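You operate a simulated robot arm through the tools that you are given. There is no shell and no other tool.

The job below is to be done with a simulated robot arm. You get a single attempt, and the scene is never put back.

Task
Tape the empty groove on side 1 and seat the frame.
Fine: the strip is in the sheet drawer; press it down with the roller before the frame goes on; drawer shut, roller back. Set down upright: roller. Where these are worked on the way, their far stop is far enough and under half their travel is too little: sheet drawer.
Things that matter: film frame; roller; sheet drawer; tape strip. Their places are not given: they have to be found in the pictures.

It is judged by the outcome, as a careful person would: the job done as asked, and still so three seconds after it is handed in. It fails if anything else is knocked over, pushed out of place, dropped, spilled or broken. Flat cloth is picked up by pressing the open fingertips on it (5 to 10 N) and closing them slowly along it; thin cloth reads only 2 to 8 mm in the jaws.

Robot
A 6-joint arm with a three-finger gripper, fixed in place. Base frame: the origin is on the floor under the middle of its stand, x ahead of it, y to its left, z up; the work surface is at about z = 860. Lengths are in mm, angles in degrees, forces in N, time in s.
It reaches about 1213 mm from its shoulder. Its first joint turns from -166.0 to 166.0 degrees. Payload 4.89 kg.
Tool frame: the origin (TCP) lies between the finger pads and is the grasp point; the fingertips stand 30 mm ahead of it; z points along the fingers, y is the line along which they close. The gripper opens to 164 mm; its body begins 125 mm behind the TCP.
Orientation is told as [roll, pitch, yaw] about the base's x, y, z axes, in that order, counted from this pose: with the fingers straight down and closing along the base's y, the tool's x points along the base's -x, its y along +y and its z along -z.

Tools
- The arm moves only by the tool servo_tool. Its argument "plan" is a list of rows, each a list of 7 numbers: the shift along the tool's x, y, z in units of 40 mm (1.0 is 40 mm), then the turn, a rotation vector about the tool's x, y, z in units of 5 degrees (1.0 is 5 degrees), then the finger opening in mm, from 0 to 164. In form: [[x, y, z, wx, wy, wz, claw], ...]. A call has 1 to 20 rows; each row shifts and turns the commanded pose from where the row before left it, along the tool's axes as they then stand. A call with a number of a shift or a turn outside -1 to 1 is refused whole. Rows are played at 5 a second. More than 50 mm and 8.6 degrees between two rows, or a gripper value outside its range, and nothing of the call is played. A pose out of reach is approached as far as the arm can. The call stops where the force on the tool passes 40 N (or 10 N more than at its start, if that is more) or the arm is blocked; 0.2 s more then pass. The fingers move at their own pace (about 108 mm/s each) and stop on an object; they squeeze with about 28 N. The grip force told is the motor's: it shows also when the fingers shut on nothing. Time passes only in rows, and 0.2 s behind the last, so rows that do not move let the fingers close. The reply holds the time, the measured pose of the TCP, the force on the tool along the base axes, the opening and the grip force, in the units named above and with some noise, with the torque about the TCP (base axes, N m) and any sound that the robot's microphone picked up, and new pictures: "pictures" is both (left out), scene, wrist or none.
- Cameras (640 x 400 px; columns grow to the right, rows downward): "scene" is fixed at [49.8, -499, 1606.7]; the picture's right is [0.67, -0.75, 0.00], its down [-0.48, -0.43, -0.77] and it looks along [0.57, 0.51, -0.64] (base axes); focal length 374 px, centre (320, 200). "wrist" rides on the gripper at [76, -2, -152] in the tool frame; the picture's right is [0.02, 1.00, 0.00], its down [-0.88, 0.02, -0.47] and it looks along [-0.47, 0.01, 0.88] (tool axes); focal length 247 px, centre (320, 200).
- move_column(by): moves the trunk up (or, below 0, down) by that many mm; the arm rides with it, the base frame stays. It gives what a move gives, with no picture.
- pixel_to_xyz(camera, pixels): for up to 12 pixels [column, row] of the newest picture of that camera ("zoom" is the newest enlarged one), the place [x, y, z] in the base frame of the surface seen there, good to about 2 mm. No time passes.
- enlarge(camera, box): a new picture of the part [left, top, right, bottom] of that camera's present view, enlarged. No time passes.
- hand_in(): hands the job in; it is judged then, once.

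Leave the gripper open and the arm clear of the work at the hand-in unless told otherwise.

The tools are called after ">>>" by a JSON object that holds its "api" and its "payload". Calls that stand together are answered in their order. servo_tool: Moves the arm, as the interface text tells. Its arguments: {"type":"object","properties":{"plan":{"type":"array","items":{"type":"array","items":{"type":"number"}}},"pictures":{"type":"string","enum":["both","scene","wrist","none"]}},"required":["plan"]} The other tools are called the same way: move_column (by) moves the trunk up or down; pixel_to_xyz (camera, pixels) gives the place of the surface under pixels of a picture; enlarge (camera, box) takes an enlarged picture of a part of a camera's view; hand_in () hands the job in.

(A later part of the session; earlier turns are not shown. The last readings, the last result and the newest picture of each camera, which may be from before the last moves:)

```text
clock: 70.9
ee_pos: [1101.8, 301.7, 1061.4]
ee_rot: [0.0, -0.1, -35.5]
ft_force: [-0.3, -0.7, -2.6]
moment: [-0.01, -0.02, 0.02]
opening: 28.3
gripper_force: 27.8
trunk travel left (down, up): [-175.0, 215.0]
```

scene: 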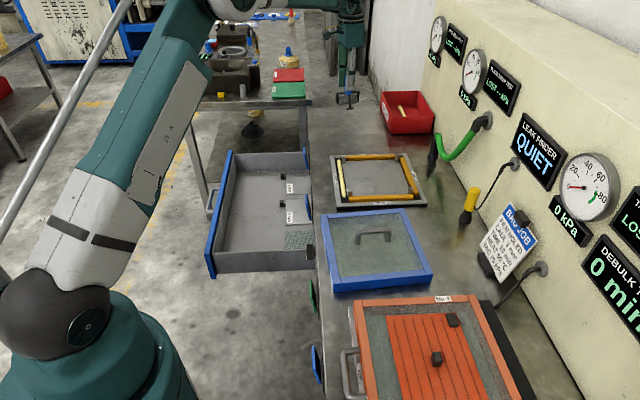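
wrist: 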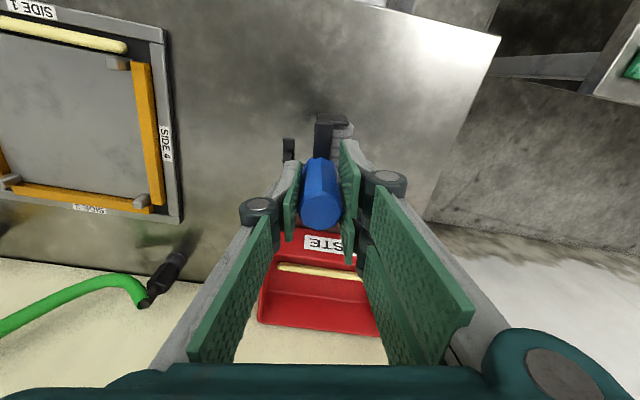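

Two more rotation steps to reach -45°, then carrying the roller over to the -u end of the strip, high above the plate.

>>> {"api": "servo_tool", "payload": {"plan": [[0, 0, 0, 0, 0, 1, 18], [0, 0, 0, 0, 0, 0.9, 18], [0.1725, -0.92, 0, 0, 0, 0, 18], [0.1725, -0.92, 0, 0, 0, 0, 18], [0.1725, -0.92, 0, 0, 0, 0, 18], [0.1725, -0.92, 0, 0, 0, 0, 18], [0.1725, -0.92, 0, 0, 0, 0, 18], [0.1725, -0.92, 0, 0, 0, 0, 18], [0.1725, -0.92, 0, 0, 0, 0, 18], [0.1725, -0.92, 0, 0, 0, 0, 18], [0.1725, -0.92, 0, 0, 0, 0, 18], [0.1725, -0.92, 0, 0, 0, 0, 18], [0.1725, -0.92, 0, 0, 0, 0, 18], [0.1725, -0.92, 0, 0, 0, 0, 18]]}}

>>> {"api": "enlarge", "payload": {"camera": "scene", "box": [300, 120, 400, 220]}}

>>> {"api": "enlarge", "payload": {"camera": "wrist", "box": [220, 60, 460, 240]}}

```text
clock: 73.9
ee_pos: [732.2, 48.1, 1060.7]
ee_rot: [-0.1, 0.0, -44.9]
ft_force: [0.7, -0.4, -3.1]
moment: [-0.08, 0.21, 0.02]
opening: 27.9
gripper_force: 27.8
trunk travel left (down, up): [-175.0, 215.0]
```

scene: 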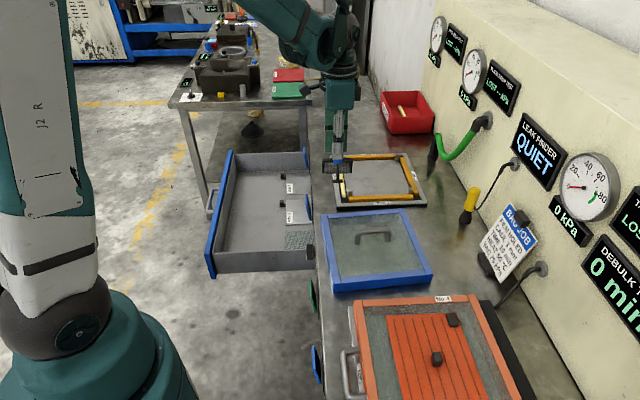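
wrist: 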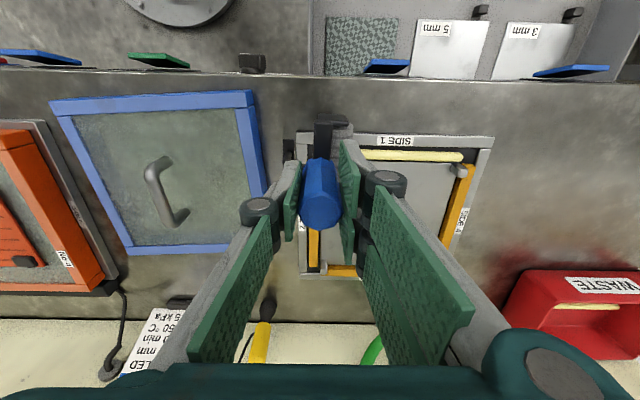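

```text
4.00 times, centred on (350, 170) of scene
```

zoom: 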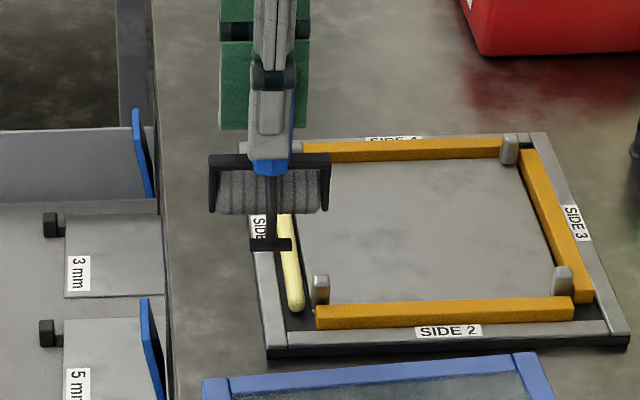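

```text
2.22 times, centred on (340, 150) of wrist
```

zoom: 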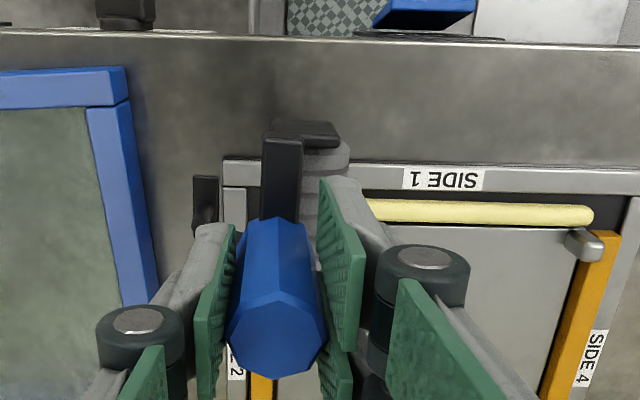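

The roller is oriented correctly: axis across the strip, foot trailing on the -u side. Measuring plate ends and foot against the pin positions.

>>> {"api": "pixel_to_xyz", "payload": {"camera": "scene", "pixels": [[323, 165], [352, 165], [325, 170], [350, 170], [337, 170], [333, 181], [342, 181], [337, 160], [337, 173], [351, 172], [324, 172], [380, 200]]}}

>>> {"api": "enlarge", "payload": {"camera": "scene", "box": [315, 145, 365, 210]}}

```text
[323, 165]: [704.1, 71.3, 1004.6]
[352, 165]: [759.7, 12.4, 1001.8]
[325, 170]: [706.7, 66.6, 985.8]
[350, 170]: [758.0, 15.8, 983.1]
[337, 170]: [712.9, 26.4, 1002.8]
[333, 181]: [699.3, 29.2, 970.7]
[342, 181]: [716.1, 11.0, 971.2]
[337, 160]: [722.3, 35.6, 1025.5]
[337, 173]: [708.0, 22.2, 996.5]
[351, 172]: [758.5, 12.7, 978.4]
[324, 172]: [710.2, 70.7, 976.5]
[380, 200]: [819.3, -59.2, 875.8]
```

```text
6.15 times, centred on (340, 178) of scene
```

zoom: 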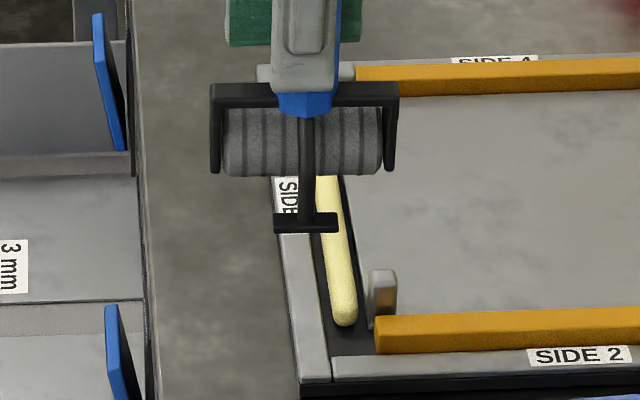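

Roller plate ends are at TCP n +37/-45 mm; cylinder covers +31/-41. With TCP at n=-476 the end plate clears the pins (n≈-525) while the cylinder still covers the strip. Shifting and descending to just above contact.

>>> {"api": "servo_tool", "payload": {"plan": [[0.19, -0.05, 0.4, 0, 0, 0, 18], [0, 0, 0.6, 0, 0, 0, 18], [0, 0, 0.5, 0, 0, 0, 18], [0, 0, 0.3, 0, 0, 0, 18], [0, 0, 0, 0, 0, 0, 18]]}}

>>> {"api": "enlarge", "payload": {"camera": "scene", "box": [315, 150, 375, 215]}}

>>> {"api": "enlarge", "payload": {"camera": "wrist", "box": [240, 60, 440, 240]}}

```text
clock: 75.1
ee_pos: [726.2, 52.3, 989.8]
ee_rot: [0.0, 0.0, -44.9]
ft_force: [0.2, -0.2, -2.8]
moment: [-0.01, 0.06, -0.02]
opening: 28.1
gripper_force: 28.7
trunk travel left (down, up): [-175.0, 215.0]
```

scene: 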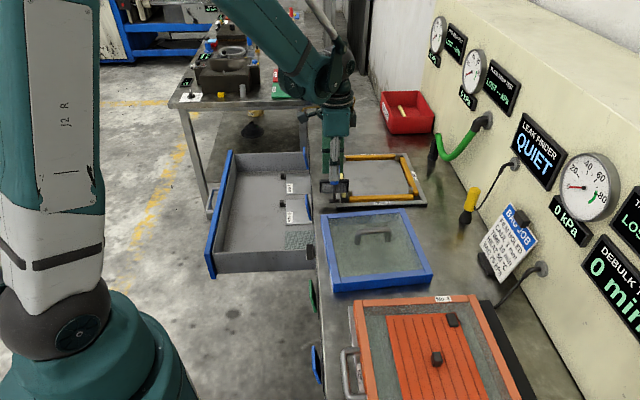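
wrist: 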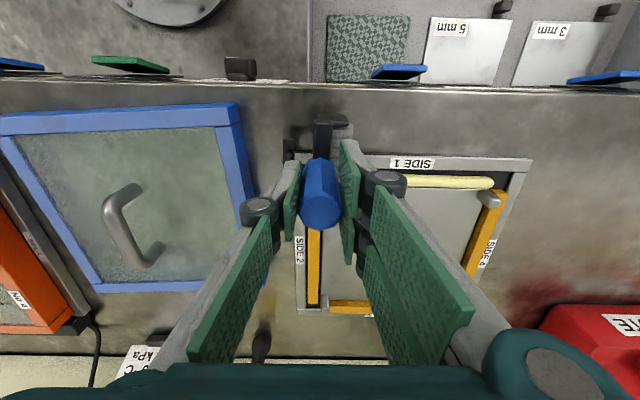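

```text
6.15 times, centred on (345, 182) of scene
```

zoom: 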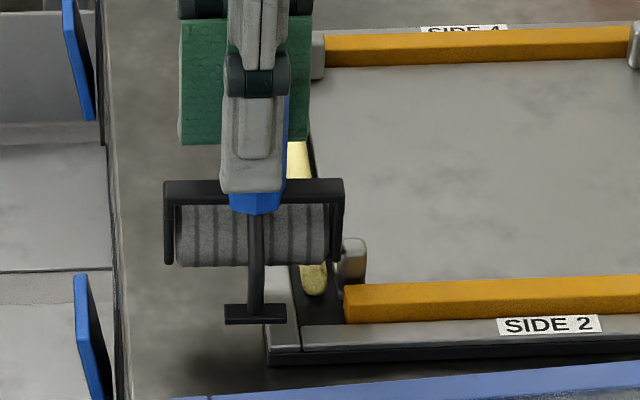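

```text
2.22 times, centred on (340, 150) of wrist
```

zoom: 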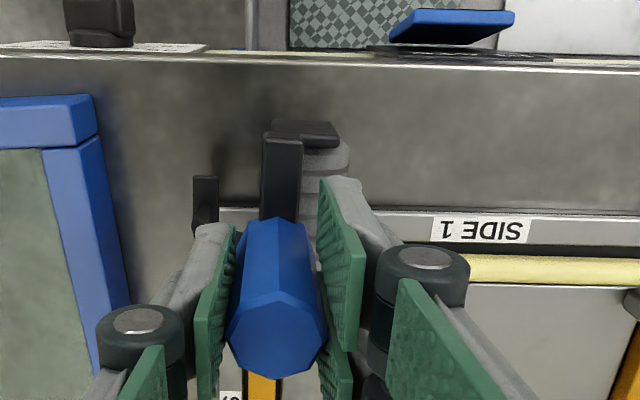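

Contact is ~9 mm away. Checking clearance between the roller's end plate and the nearest pin.

>>> {"api": "pixel_to_xyz", "payload": {"camera": "scene", "pixels": [[347, 188], [348, 190], [349, 193], [350, 192], [351, 191], [352, 189], [322, 188], [346, 191], [335, 201], [336, 192], [345, 196]]}}

```text
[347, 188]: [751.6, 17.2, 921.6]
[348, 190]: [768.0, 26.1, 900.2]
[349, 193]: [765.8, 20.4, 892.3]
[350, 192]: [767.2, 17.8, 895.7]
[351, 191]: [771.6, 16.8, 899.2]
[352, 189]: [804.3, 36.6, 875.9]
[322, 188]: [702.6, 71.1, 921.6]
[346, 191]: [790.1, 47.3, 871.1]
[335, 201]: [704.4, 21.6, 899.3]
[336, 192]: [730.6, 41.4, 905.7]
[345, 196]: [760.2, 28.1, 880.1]
```

Clearance is ~5 mm; I'll shift 2 mm inward for more strip coverage and descend to contact in small steps.

>>> {"api": "servo_tool", "payload": {"plan": [[-0.05, 0, 0.1, 0, 0, 0, 18], [0, 0, 0.1, 0, 0, 0, 18], [0, 0, 0.04, 0, 0, 0, 18], [0, 0, 0, 0, 0, 0, 18]], "pictures": "none"}}

```text
clock: 76.1
ee_pos: [726.5, 50.8, 981.2]
ee_rot: [0.0, 0.0, -44.8]
ft_force: [-0.3, -2.6, 11.0]
moment: [-0.37, -0.58, -0.04]
opening: 27.9
gripper_force: 28.0
trunk travel left (down, up): [-175.0, 215.0]
```

Contact: vertical force went from -2.8 to +11 N. Pressing slightly further.

>>> {"api": "servo_tool", "payload": {"plan": [[0, 0, 0.03, 0, 0, 0, 18], [0, 0, 0, 0, 0, 0, 18]], "pictures": "scene"}}

>>> {"api": "enlarge", "payload": {"camera": "scene", "box": [315, 150, 375, 215]}}

```text
clock: 76.7
ee_pos: [726.5, 50.2, 980.4]
ee_rot: [0.0, 0.0, -44.9]
ft_force: [-6.1, -0.4, 23.3]
moment: [-0.42, -0.26, -0.1]
opening: 28.0
gripper_force: 28.6
trunk travel left (down, up): [-175.0, 215.0]
```

scene: 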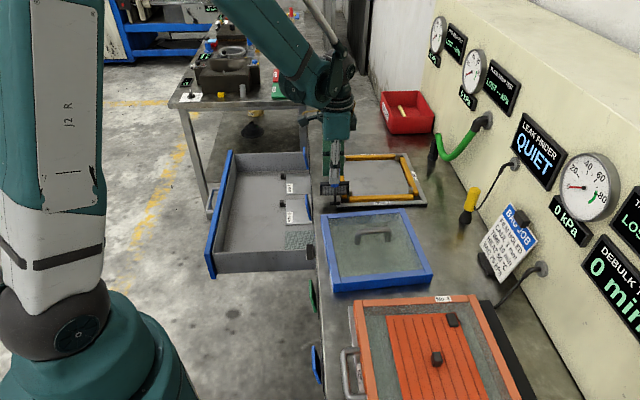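

```text
6.15 times, centred on (345, 182) of scene
```

zoom: 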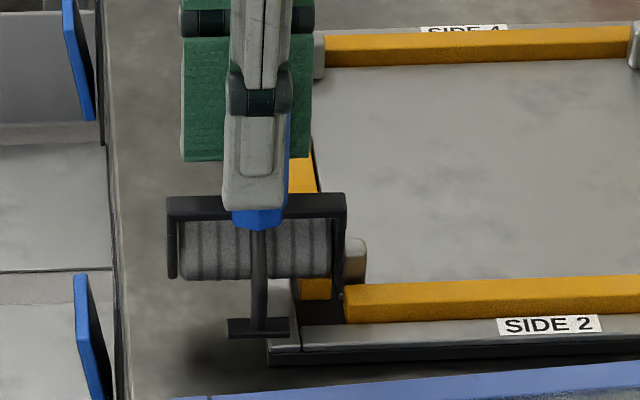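

The strip has turned orange under the roller pressure, like the others. For a complete job I'll roll gently along its full length.

>>> {"api": "servo_tool", "payload": {"plan": [[0, 0.2, -0.015, 0, 0, 0, 18], [0, 0.35, 0, 0, 0, 0, 18], [0, 0.35, 0, 0, 0, 0, 18], [0, 0.35, 0, 0, 0, 0, 18], [0, 0.35, 0, 0, 0, 0, 18], [0, 0.35, 0, 0, 0, 0, 18], [0, 0.35, 0, 0, 0, 0, 18]], "pictures": "scene"}}

```text
clock: 78.3
ee_pos: [791.0, 115.2, 979.7]
ee_rot: [0.0, 0.0, -44.9]
ft_force: [-8.6, -6.6, 16.3]
moment: [-0.77, 0.12, -0.34]
opening: 28.3
gripper_force: 27.9
trunk travel left (down, up): [-175.0, 215.0]
```

scene: 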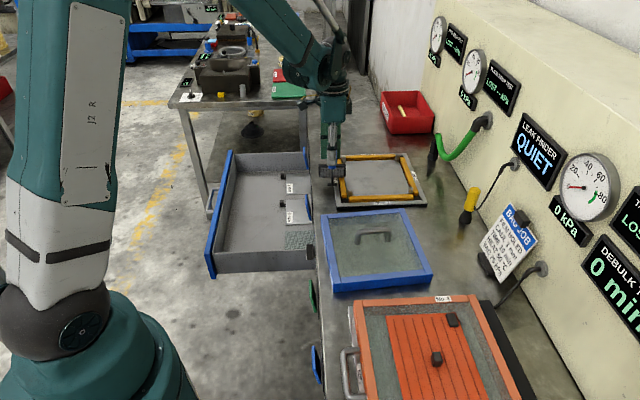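

Rolling smoothly at ~16 N with the plate staying put. Continuing to the other end.

>>> {"api": "servo_tool", "payload": {"plan": [[0, 0.35, 0, 0, 0, 0, 18], [0, 0.35, 0, 0, 0, 0, 18], [0, 0.35, 0, 0, 0, 0, 18], [0, 0.35, 0, 0, 0, 0, 18], [0, 0.35, 0, 0, 0, 0, 18], [0, 0.35, 0, 0, 0, 0, 18], [0, 0.12, 0, 0, 0, 0, 18]], "pictures": "scene"}}

>>> {"api": "enlarge", "payload": {"camera": "scene", "box": [315, 140, 435, 215]}}

```text
clock: 79.9
ee_pos: [852.7, 179.0, 980.5]
ee_rot: [0.0, 0.0, -45.0]
ft_force: [-7.0, -4.9, 15.2]
moment: [-0.62, 0.05, -0.31]
opening: 28.5
gripper_force: 27.3
trunk travel left (down, up): [-175.0, 215.0]
```

scene: 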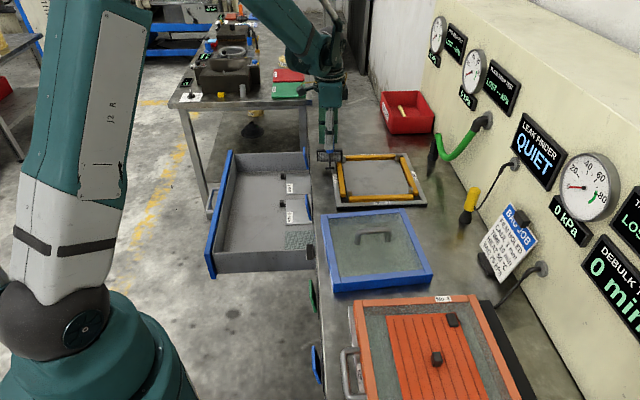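

```text
5.33 times, centred on (375, 178) of scene
```

zoom: 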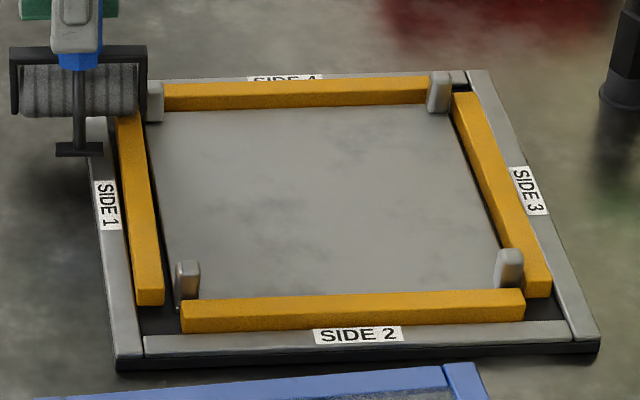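

Full length rolled, strip fully orange and straight. Lifting off vertically, then carrying the roller back toward its home spot.

>>> {"api": "servo_tool", "payload": {"plan": [[0, 0, -0.3, 0, 0, 0, 18], [0, 0, -0.8, 0, 0, 0, 18], [0, 0, -0.9, 0, 0, 0, 18], [-0.317, 0.946, 0, 0, 0, 0, 18], [-0.317, 0.946, 0, 0, 0, 0, 18], [-0.317, 0.946, 0, 0, 0, 0, 18], [-0.317, 0.946, 0, 0, 0, 0, 18], [-0.317, 0.946, 0, 0, 0, 0, 18], [-0.317, 0.946, 0, 0, 0, 0, 18], [-0.317, 0.946, 0, 0, 0, 0, 18], [0, 0, 0, 0, 0, -1, 18], [0, 0, 0, 0, 0, -1, 18], [0, 0, 0, 0, 0, -1, 18], [0, 0, 0, 0, 0, -1, 18], [0, 0, 0, 0, 0, -1, 18], [0, 0, 0, 0, 0, -1, 18], [0, 0, 0, 0, 0, -1, 18], [0, 0, 0, 0, 0, -1, 18], [0, 0, 0, 0, 0, -1, 18], [0, 0, 0, 0, 0, -1, 18]], "pictures": "scene"}}

>>> {"api": "servo_tool", "payload": {"plan": [[0, 0, 0, 0, 0, -1, 18], [0, 0, 0, 0, 0, -1, 18], [0, 0, 0, 0, 0, -1, 18], [0, 0, 0, 0, 0, -1, 18], [0, 0, 0, 0, 0, -1, 18], [0, 0, 0, 0, 0, -1, 18], [0, 0, 0, 0, 0, -1, 18], [0, 0, 0, 0, 0, -0.92, 18], [0, 0, 0, 0, 0, 0, 18]]}}

>>> {"api": "enlarge", "payload": {"camera": "scene", "box": [315, 70, 385, 145]}}

```text
clock: 84.1
ee_pos: [1104.7, 302.8, 1059.2]
ee_rot: [0.0, 0.0, 5.2]
ft_force: [-0.3, -0.4, -2.6]
moment: [-0.03, 0.01, 0.01]
opening: 28.0
gripper_force: 27.5
trunk travel left (down, up): [-175.0, 215.0]
```

scene: 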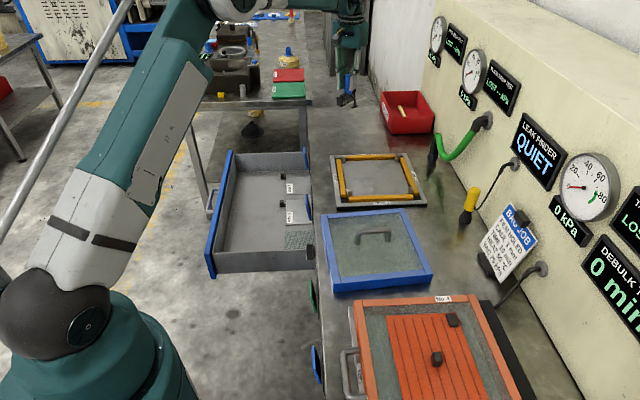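

```text
clock: 86.1
ee_pos: [1103.9, 303.8, 1059.3]
ee_rot: [0.0, 0.0, 44.8]
ft_force: [-0.1, -0.3, -2.0]
moment: [-0.02, -0.01, 0.0]
opening: 28.0
gripper_force: 28.4
trunk travel left (down, up): [-175.0, 215.0]
```

scene: 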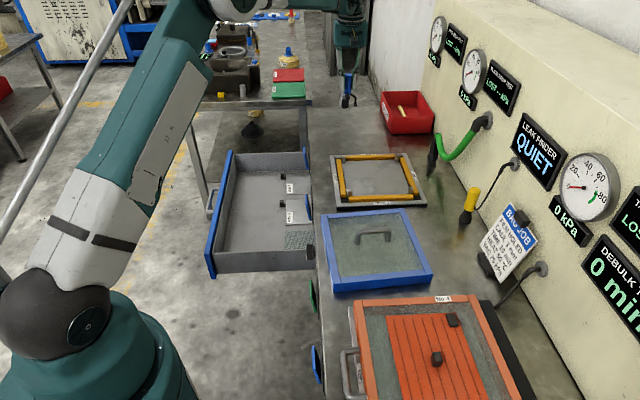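
wrist: 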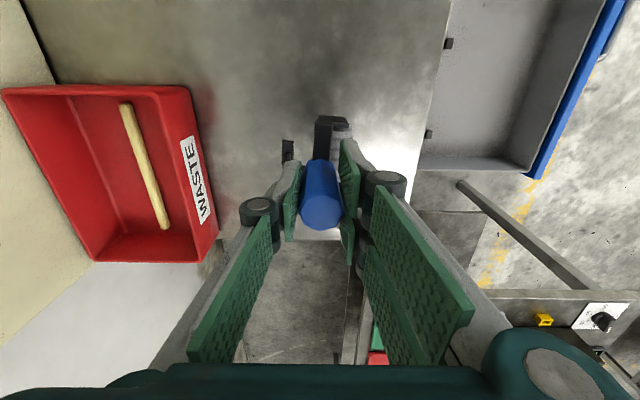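

```text
5.33 times, centred on (350, 108) of scene
```

zoom: 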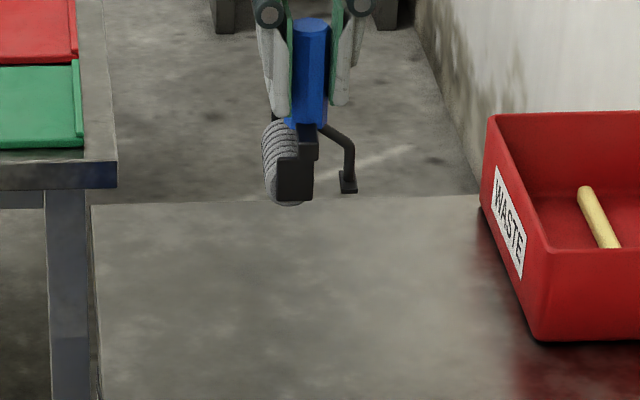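

Roller is still upright in the grip, no slip. Lowering it to its original place (home z≈957), slowly at the end.

>>> {"api": "servo_tool", "payload": {"plan": [[0.03, 0, 0.6, 0, 0, -0.04, 18], [0, 0, 0.8, 0, 0, 0, 18], [0, 0, 0.7, 0, 0, 0, 18], [0, 0, 0.3, 0, 0, 0, 18], [0, 0, 0.08, 0, 0, 0, 18], [0, 0, 0.04, 0, 0, 0, 18], [0, 0, 0, 0, 0, 0, 18]], "pictures": "none"}}

```text
clock: 87.7
ee_pos: [1103.1, 302.1, 958.1]
ee_rot: [0.0, 0.1, 45.0]
ft_force: [-0.1, -0.2, -1.6]
moment: [-0.06, -0.03, 0.02]
opening: 28.0
gripper_force: 27.7
trunk travel left (down, up): [-175.0, 215.0]
```

>>> {"api": "servo_tool", "payload": {"plan": [[0, 0, 0.025, 0, 0, 0, 18], [0, 0, 0, 0, 0, 0, 18]], "pictures": "scene"}}

>>> {"api": "enlarge", "payload": {"camera": "scene", "box": [320, 80, 380, 150]}}

```text
clock: 88.3
ee_pos: [1103.4, 301.9, 958.1]
ee_rot: [-0.1, 0.0, 44.9]
ft_force: [0.8, -0.4, -2.1]
moment: [-0.04, 0.0, -0.01]
opening: 28.1
gripper_force: 28.0
trunk travel left (down, up): [-175.0, 215.0]
```

scene: 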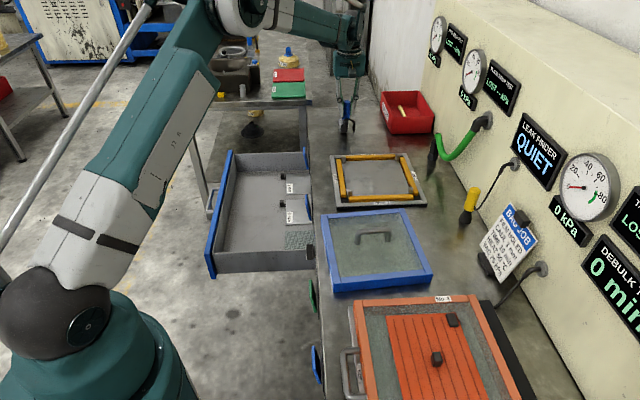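

```text
5.71 times, centred on (350, 115) of scene
```

zoom: 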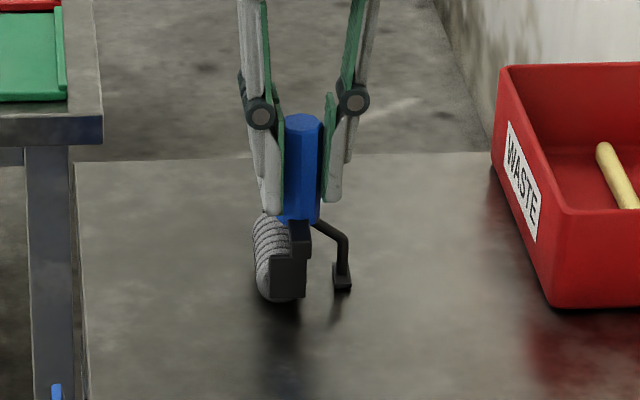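

Weight still hangs on the tool (-2.1 N), so it's not touching yet. Lowering in ~1 mm steps to contact.

>>> {"api": "servo_tool", "payload": {"plan": [[0, 0, 0.025, 0, 0, 0, 18], [0, 0, 0, 0, 0, 0, 18]], "pictures": "none"}}

>>> {"api": "servo_tool", "payload": {"plan": [[0, 0, 0.02, 0, 0, 0, 18], [0, 0, 0, 0, 0, 0, 18]], "pictures": "none"}}

```text
clock: 88.9
ee_pos: [1102.1, 302.0, 957.4]
ee_rot: [0.0, 0.1, 44.9]
ft_force: [2.4, -0.5, 5.4]
moment: [-0.11, 0.07, 0.02]
opening: 28.1
gripper_force: 28.3
trunk travel left (down, up): [-175.0, 215.0]
```

```text
clock: 89.5
ee_pos: [1101.8, 302.5, 957.1]
ee_rot: [0.0, 0.1, 44.9]
ft_force: [5.2, 1.1, 13.3]
moment: [0.04, 0.12, -0.02]
opening: 28.0
gripper_force: 28.1
trunk travel left (down, up): [-175.0, 215.0]
```

Standing on the bench now. Easing pressure off and opening the fingers slowly, then rising.

>>> {"api": "servo_tool", "payload": {"plan": [[0, 0, -0.025, 0, 0, 0, 18], [0, 0, 0, 0, 0, 0, 24], [0, 0, 0, 0, 0, 0, 30], [0, 0, 0, 0, 0, 0, 36], [0, 0, 0, 0, 0, 0, 46], [0, 0, 0, 0, 0, 0, 60], [0, 0, 0, 0, 0, 0, 70], [0, 0, -0.4, 0, 0, 0, 70], [0, 0, -0.8, 0, 0, 0, 70], [0, 0, -0.9, 0, 0, 0, 70], [0, 0, -0.9, 0, 0, 0, 70], [0, 0, -0.9, 0, 0, 0, 70]]}}

>>> {"api": "enlarge", "payload": {"camera": "scene", "box": [325, 90, 375, 145]}}

```text
clock: 92.1
ee_pos: [1103.5, 302.2, 1112.9]
ee_rot: [-0.1, 0.0, 45.0]
ft_force: [0.6, 0.4, -1.0]
moment: [0.0, 0.1, -0.04]
opening: 70.1
gripper_force: 0.0
trunk travel left (down, up): [-175.0, 215.0]
```

scene: 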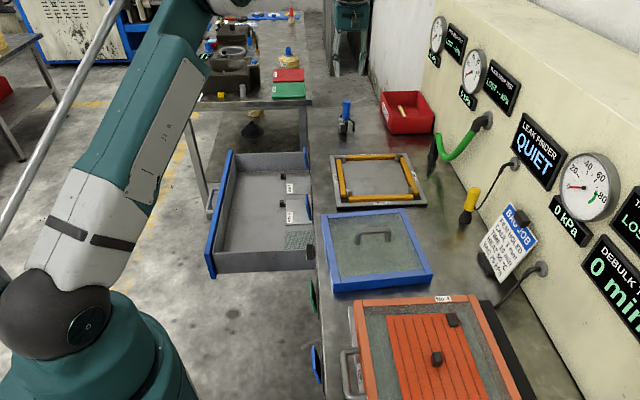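
wrist: 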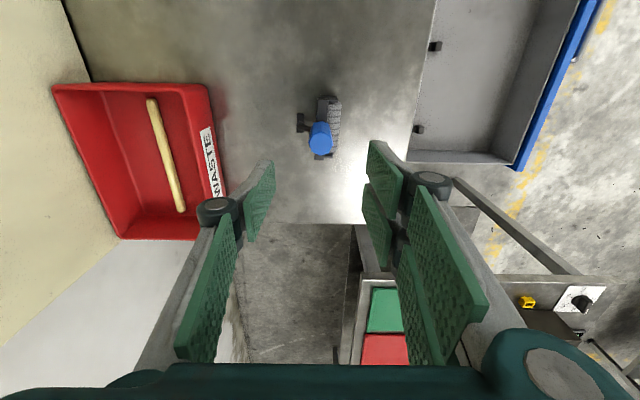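

```text
7.27 times, centred on (350, 118) of scene
```

zoom: 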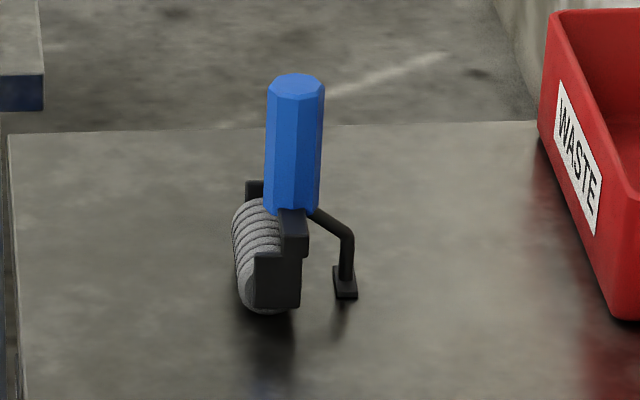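

The roller is back upright in its original place. Next the frame: its handle runs roughly across the bench at (640,-158). Moving up and along to above the frame.

>>> {"api": "servo_tool", "payload": {"plan": [[0, 0, -1, 0, 0, 0, 80], [0.957, 0, 0, 0, 0, 0, 80], [0.957, 0, 0, 0, 0, 0, 80], [0.957, 0, 0, 0, 0, 0, 80], [0.957, 0, 0, 0, 0, 0, 80], [0.957, 0, 0, 0, 0, 0, 80], [0.957, 0, 0, 0, 0, 0, 80], [0.957, 0, 0, 0, 0, 0, 80], [0.957, 0, 0, 0, 0, 0, 80], [0.957, 0, 0, 0, 0, 0, 80], [0.957, 0, 0, 0, 0, 0, 80], [0.957, 0, 0, 0, 0, 0, 80], [0.957, 0, 0, 0, 0, 0, 80]]}}

>>> {"api": "enlarge", "payload": {"camera": "wrist", "box": [180, 20, 400, 200]}}

```text
clock: 94.9
ee_pos: [778.6, -21.7, 1153.6]
ee_rot: [-0.1, 0.1, 45.0]
ft_force: [0.4, 0.9, -0.1]
moment: [-0.14, 0.14, -0.02]
opening: 80.1
gripper_force: 0.0
trunk travel left (down, up): [-175.0, 215.0]
```

scene: 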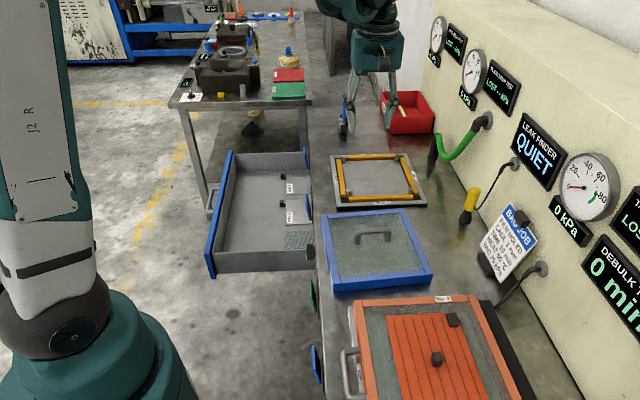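
wrist: 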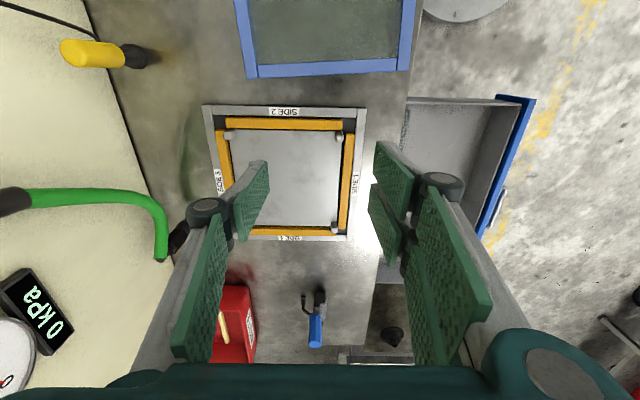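

```text
2.22 times, centred on (290, 110) of wrist
```

zoom: 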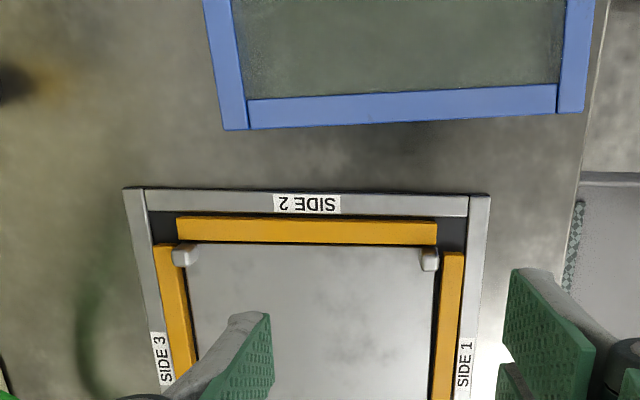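

Good overhead view of the finished ring. Measuring pins and rim for the frame target.

>>> {"api": "pixel_to_xyz", "payload": {"camera": "wrist", "pixels": [[228, 134], [339, 137], [335, 226], [231, 135], [338, 134], [204, 107], [364, 110], [346, 240], [229, 240], [341, 140], [232, 139], [337, 223]]}}

>>> {"api": "pixel_to_xyz", "payload": {"camera": "zoom", "pixels": [[180, 231], [430, 233], [447, 300], [460, 300], [165, 262], [180, 320], [172, 250], [198, 250], [422, 252], [438, 252], [126, 190], [488, 197]]}}

>>> {"api": "enlarge", "payload": {"camera": "wrist", "box": [195, 95, 375, 250]}}

```text
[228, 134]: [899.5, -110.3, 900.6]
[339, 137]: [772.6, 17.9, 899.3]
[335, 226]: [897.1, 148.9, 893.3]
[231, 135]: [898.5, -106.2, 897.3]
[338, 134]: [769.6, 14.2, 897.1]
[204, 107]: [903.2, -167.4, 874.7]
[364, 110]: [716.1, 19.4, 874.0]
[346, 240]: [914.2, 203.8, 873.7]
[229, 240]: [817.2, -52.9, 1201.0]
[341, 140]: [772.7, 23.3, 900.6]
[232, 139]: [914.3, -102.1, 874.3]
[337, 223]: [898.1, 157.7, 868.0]
```

```text
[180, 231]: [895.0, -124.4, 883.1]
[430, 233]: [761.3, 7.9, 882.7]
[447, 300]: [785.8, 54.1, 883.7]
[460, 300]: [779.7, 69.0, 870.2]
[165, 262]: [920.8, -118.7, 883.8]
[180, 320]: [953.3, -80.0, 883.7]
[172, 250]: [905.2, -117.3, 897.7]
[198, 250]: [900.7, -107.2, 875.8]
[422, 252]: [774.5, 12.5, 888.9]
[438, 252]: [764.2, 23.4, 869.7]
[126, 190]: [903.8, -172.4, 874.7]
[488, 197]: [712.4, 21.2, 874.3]
```

```text
2.58 times, centred on (285, 172) of wrist
```

zoom: 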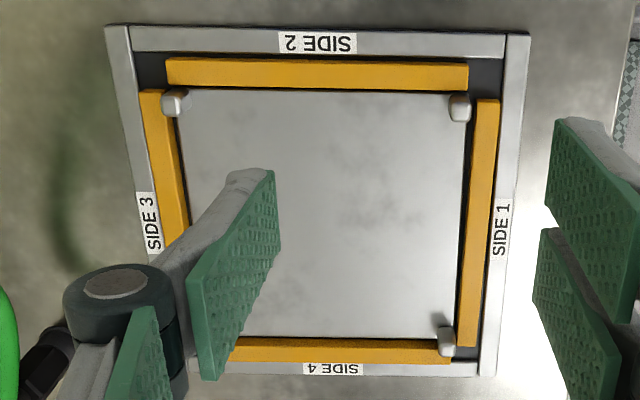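

Ring centre is about u≈652.5, n≈-624; pins at ±92 mm. Continuing above the frame and turning the gripper so the fingers close across its handle.

>>> {"api": "servo_tool", "payload": {"plan": [[0.96, 0, 0, 0, 0, 0, 80], [0.96, 0, 0, 0, 0, 0, 80], [0.96, 0, 0, 0, 0, 0, 80], [0.96, 0, 0, 0, 0, 0, 80], [0.96, 0, 0, 0, 0, 0, 80], [0, 0, 0, 0, 0, 1, 80], [0, 0, 0, 0, 0, 1, 80], [0, 0, 0, 0, 0, 1, 80], [0, 0, 0, 0, 0, 1, 80], [0, 0, 0, 0, 0, 1, 80], [0, 0, 0, 0, 0, 1, 80], [0, 0, 0, 0, 0, 1, 80], [0, 0, 0, 0, 0, 1, 80], [0, 0, 0, 0, 0, 1, 80], [0, 0, 0, 0, 0, 1, 80], [0, 0, 0, 0, 0, 1, 80], [0, 0, 0, 0, 0, 1, 80], [0, 0, 0, 0, 0, 1, 80], [0, 0, 0, 0, 0, 1, 80], [0, 0, 0, 0, 0, 1, 80]], "pictures": "none"}}

>>> {"api": "servo_tool", "payload": {"plan": [[0, 0, 0, 0, 0, 1, 80], [0, 0, 0, 0, 0, 1, 80], [0, 0, 0, 0, 0, 0, 80]]}}

>>> {"api": "enlarge", "payload": {"camera": "wrist", "box": [200, 40, 460, 220]}}

```text
clock: 99.1
ee_pos: [642.2, -157.5, 1152.5]
ee_rot: [0.0, 0.0, -30.1]
ft_force: [-0.8, -0.3, 0.5]
moment: [-0.02, -0.01, -0.02]
opening: 80.4
gripper_force: 0.1
trunk travel left (down, up): [-175.0, 215.0]
```

```text
clock: 99.9
ee_pos: [642.9, -157.2, 1153.2]
ee_rot: [0.0, 0.0, -40.1]
ft_force: [-0.4, -0.6, 0.0]
moment: [0.03, -0.06, 0.0]
opening: 80.4
gripper_force: 0.1
trunk travel left (down, up): [-175.0, 215.0]
```

scene: 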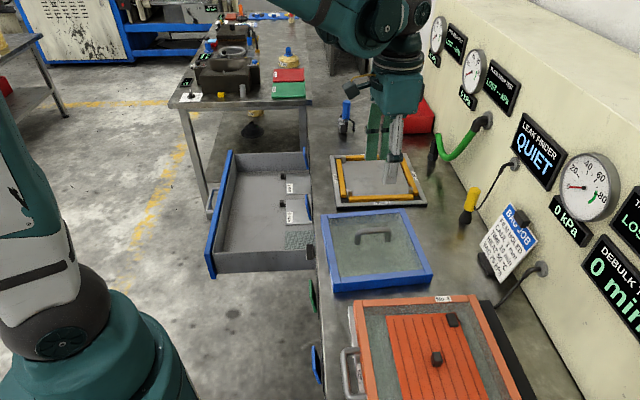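
wrist: 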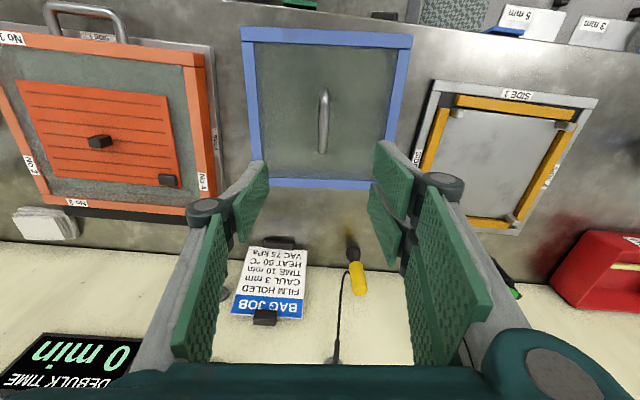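

```text
2.22 times, centred on (330, 130) of wrist
```

zoom: 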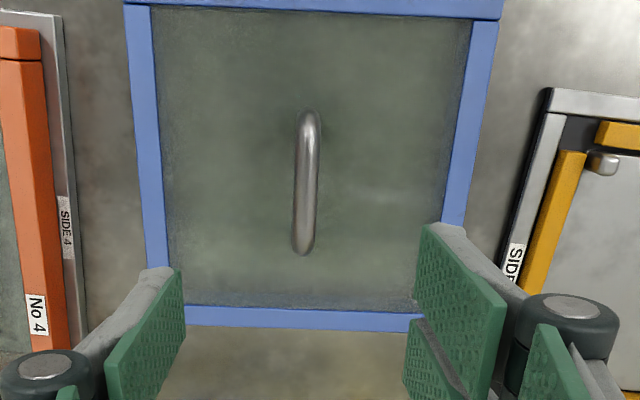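

The frame is seen face-on. Measuring its corners, inner opening, handle ends.

>>> {"api": "pixel_to_xyz", "payload": {"camera": "wrist", "pixels": [[242, 29], [410, 36], [272, 187], [370, 188], [326, 88], [325, 105], [325, 120], [323, 135], [323, 150], [325, 33], [322, 184], [325, 30]]}}

>>> {"api": "pixel_to_xyz", "payload": {"camera": "zoom", "pixels": [[127, 5], [500, 18], [152, 150], [136, 150], [160, 150], [478, 150], [463, 150], [455, 150], [310, 18], [310, 8], [310, 325], [310, 308]]}}

>>> {"api": "pixel_to_xyz", "payload": {"camera": "scene", "pixels": [[321, 214], [404, 208], [432, 274], [333, 288], [365, 213], [418, 240], [385, 281], [329, 250], [361, 236], [373, 233], [388, 235], [357, 241]]}}

```text
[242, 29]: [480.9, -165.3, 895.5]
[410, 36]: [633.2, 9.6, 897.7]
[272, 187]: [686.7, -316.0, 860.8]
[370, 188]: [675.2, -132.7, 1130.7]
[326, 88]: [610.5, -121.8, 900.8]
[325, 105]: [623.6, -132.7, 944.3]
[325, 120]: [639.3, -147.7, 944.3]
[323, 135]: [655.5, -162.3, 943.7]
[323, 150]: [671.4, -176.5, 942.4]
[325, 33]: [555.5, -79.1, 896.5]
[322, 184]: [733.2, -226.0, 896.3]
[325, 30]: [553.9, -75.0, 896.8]
```

```text
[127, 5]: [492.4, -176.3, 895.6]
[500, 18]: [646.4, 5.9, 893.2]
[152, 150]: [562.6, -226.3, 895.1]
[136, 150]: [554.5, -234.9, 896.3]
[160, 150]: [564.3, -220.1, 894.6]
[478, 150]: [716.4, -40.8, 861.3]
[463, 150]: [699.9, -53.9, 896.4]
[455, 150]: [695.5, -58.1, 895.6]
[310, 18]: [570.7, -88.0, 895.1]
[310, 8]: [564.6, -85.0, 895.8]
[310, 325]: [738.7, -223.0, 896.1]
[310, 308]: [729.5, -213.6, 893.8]
```

```text
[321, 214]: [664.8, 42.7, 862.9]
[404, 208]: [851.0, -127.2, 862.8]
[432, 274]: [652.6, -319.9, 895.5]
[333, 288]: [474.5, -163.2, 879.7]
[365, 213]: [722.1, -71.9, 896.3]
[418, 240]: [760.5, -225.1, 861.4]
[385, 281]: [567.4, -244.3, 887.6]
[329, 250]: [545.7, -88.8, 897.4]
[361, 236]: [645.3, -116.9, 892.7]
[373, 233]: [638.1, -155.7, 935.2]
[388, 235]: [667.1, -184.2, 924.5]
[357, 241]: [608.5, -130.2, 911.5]
```

Frame: ~235 mm outer, ~18 mm bars, film at its top (z≈894), handle bar top z≈944 centred on the frame at ≈(646,-153), rotated about -42°. Aligning with the handle and descending part way.

>>> {"api": "servo_tool", "payload": {"plan": [[0, 0.125, 0.6, 0, 0, 0.34, 70], [0, 0, 0.9, 0, 0, 0, 70], [0, 0, 0.9, 0, 0, 0, 70], [0, 0, 0.9, 0, 0, 0, 70], [0, 0, 0.3, 0, 0, 0, 70]], "pictures": "wrist"}}

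>>> {"api": "enlarge", "payload": {"camera": "wrist", "box": [260, 60, 380, 220]}}

```text
clock: 101.1
ee_pos: [644.7, -154.1, 1008.2]
ee_rot: [0.0, 0.1, -41.8]
ft_force: [0.2, 0.3, -0.5]
moment: [-0.01, -0.02, 0.01]
opening: 70.0
gripper_force: 0.0
trunk travel left (down, up): [-175.0, 215.0]
```

wrist: 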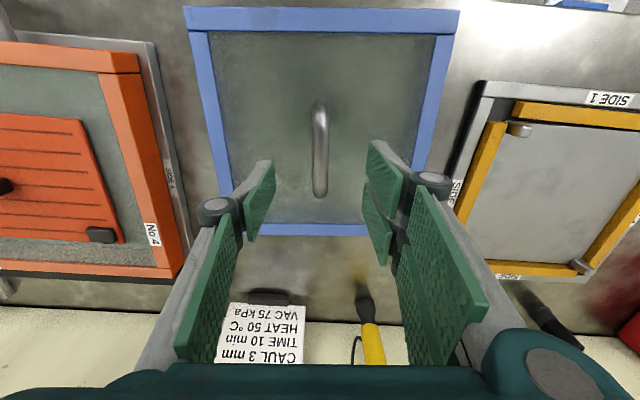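

```text
2.50 times, centred on (320, 140) of wrist
```

zoom: 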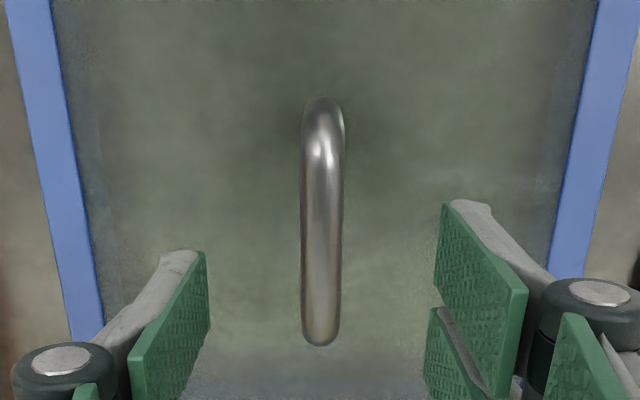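

Handle is centred at column 320 and parallel to the finger pads. Descending to the bar (TCP z≈937; tips stay ~13 mm above the film) and closing.

>>> {"api": "servo_tool", "payload": {"plan": [[0.03, 0, 0.6, 0, 0, 0, 60], [0, 0, 0.6, 0, 0, 0, 60], [0, 0, 0.4, 0, 0, 0, 60], [0, 0, 0.17, 0, 0, 0, 60], [0, 0, 0, 0, 0, 0, 40], [0, 0, 0, 0, 0, 0, 28], [0, 0, 0, 0, 0, 0, 20], [0, 0, 0, 0, 0, 0, 14], [0, 0, 0, 0, 0, 0, 8], [0, 0, 0, 0, 0, 0, 5], [0, 0, 0, 0, 0, 0, 5]]}}

```text
clock: 103.5
ee_pos: [644.1, -152.0, 937.9]
ee_rot: [0.0, 0.0, -41.9]
ft_force: [0.4, 0.1, 0.7]
moment: [-0.02, -0.03, 0.0]
opening: 14.7
gripper_force: 28.1
trunk travel left (down, up): [-175.0, 215.0]
```

scene: 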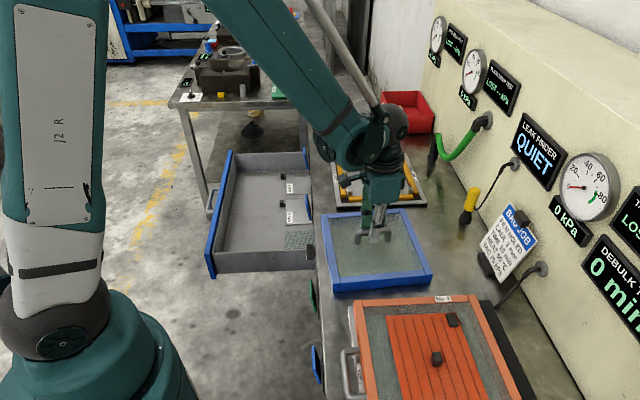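
wrist: 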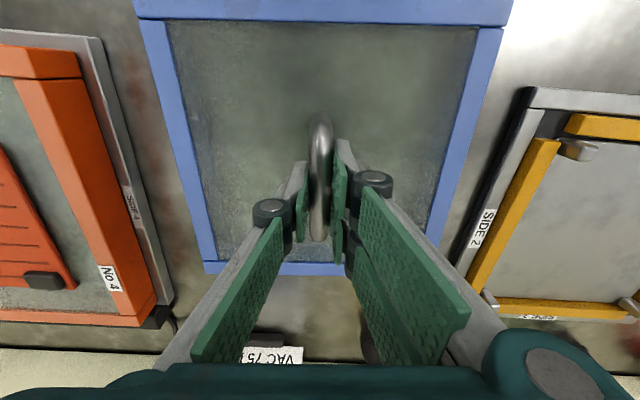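

Handle gripped (14.7 mm, 28 N). Lifting the frame slowly and checking.

>>> {"api": "servo_tool", "payload": {"plan": [[0, 0, -0.15, 0, 0, 0, 0], [0, 0, -0.3, 0, 0, 0, 0], [0, 0, -0.6, 0, 0, 0, 0], [0, 0, -0.8, 0, 0, 0, 0], [0, 0, -0.8, 0, 0, 0, 0], [0, 0, -0.4, 0, 0, 0, 0], [0, 0, 0, 0, 0, 0, 0]]}}

>>> {"api": "enlarge", "payload": {"camera": "scene", "box": [300, 140, 460, 300]}}

```text
clock: 105.1
ee_pos: [643.6, -152.1, 1061.1]
ee_rot: [0.0, 0.0, -41.8]
ft_force: [-0.9, 0.1, -4.7]
moment: [-0.03, -0.05, -0.02]
opening: 14.4
gripper_force: 27.4
trunk travel left (down, up): [-175.0, 215.0]
```

scene: 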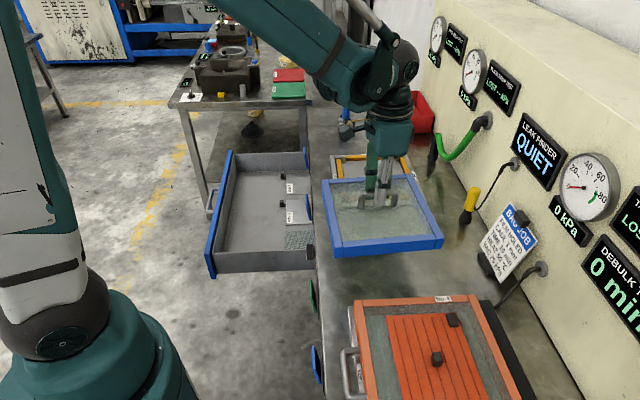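
wrist: 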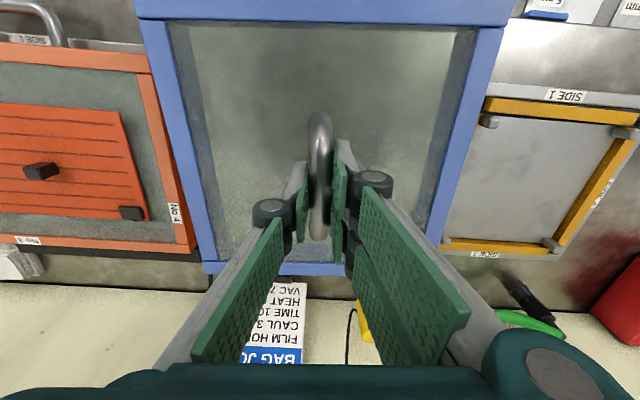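

```text
2.50 times, centred on (380, 220) of scene
```

zoom: 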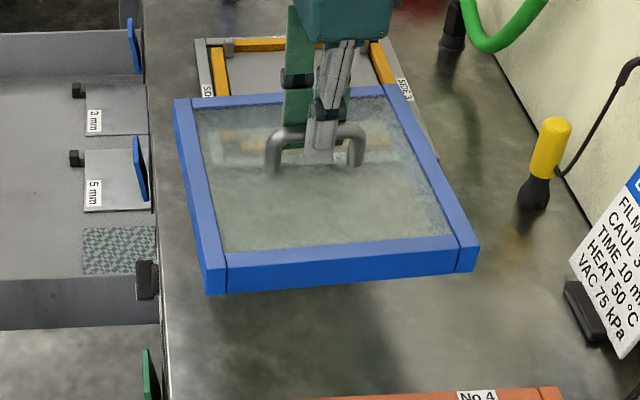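

Frame held level (~0.5 kg). Measuring its edges relative to the gripper.

>>> {"api": "enlarge", "payload": {"camera": "wrist", "box": [120, 0, 320, 125]}}

>>> {"api": "pixel_to_xyz", "payload": {"camera": "wrist", "pixels": [[140, 8], [160, 8], [250, 8], [400, 8], [500, 8], [155, 60], [175, 130], [200, 230], [490, 60], [466, 130], [440, 215], [280, 268]]}}

>>> {"api": "enlarge", "payload": {"camera": "wrist", "box": [320, 0, 520, 125]}}

>>> {"api": "enlarge", "payload": {"camera": "wrist", "box": [180, 170, 380, 295]}}

```text
3.20 times, centred on (220, 62) of wrist
```

zoom: 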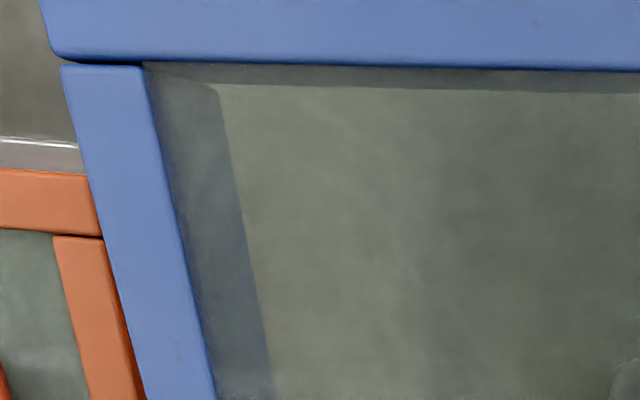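

```text
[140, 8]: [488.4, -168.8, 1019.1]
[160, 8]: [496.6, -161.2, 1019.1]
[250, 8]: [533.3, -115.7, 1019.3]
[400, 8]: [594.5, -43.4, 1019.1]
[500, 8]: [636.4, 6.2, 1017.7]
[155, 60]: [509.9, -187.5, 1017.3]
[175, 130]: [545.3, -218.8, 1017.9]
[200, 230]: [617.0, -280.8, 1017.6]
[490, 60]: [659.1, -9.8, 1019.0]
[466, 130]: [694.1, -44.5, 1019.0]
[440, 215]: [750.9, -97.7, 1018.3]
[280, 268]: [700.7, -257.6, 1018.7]
```

```text
3.20 times, centred on (420, 62) of wrist
```

zoom: 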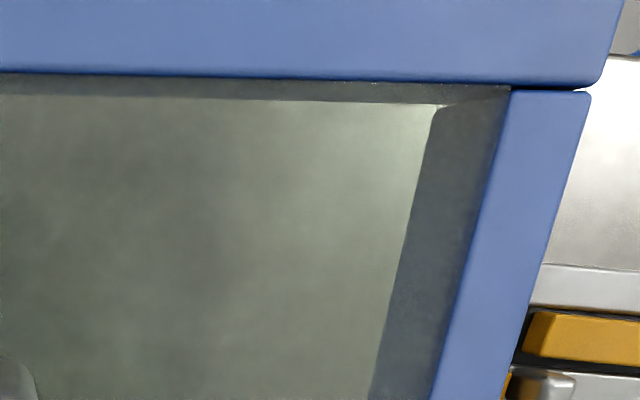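

```text
3.20 times, centred on (280, 232) of wrist
```

zoom: 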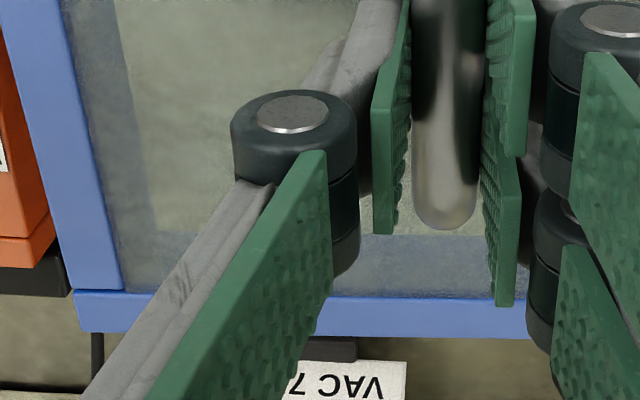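

>>> {"api": "pixel_to_xyz", "payload": {"camera": "wrist", "pixels": [[152.9, 24], [158.5, 46], [164.2, 70], [170, 96], [176.5, 122.9], [185, 160], [491, 32], [486.5, 48], [480.5, 70], [473.5, 96], [466.1, 122.9], [455, 163]]}}

>>> {"api": "pixel_to_xyz", "payload": {"camera": "wrist", "pixels": [[150, 17.5], [190, 18.2], [240, 19.2], [290, 20], [330, 21], [370, 22], [420, 23.6], [465, 25], [225, 266.5], [250, 267.3], [285, 268.5], [330, 270]]}}

```text
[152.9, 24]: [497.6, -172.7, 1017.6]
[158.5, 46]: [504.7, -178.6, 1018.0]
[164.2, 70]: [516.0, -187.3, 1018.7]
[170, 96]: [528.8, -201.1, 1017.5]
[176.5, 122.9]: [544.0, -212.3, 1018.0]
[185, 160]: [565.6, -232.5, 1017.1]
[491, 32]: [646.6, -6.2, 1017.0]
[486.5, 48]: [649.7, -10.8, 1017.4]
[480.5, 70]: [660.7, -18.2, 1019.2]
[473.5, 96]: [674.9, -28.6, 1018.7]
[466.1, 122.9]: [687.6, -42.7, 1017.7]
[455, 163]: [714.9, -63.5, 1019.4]
```

```text
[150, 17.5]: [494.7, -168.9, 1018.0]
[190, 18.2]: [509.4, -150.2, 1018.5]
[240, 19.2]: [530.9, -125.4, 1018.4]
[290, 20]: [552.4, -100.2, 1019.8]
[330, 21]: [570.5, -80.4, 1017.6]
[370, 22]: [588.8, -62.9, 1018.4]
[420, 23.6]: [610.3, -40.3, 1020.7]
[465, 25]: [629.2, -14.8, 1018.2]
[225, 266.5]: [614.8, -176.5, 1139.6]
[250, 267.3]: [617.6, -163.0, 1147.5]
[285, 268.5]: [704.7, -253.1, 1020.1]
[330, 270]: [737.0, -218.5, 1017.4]
```

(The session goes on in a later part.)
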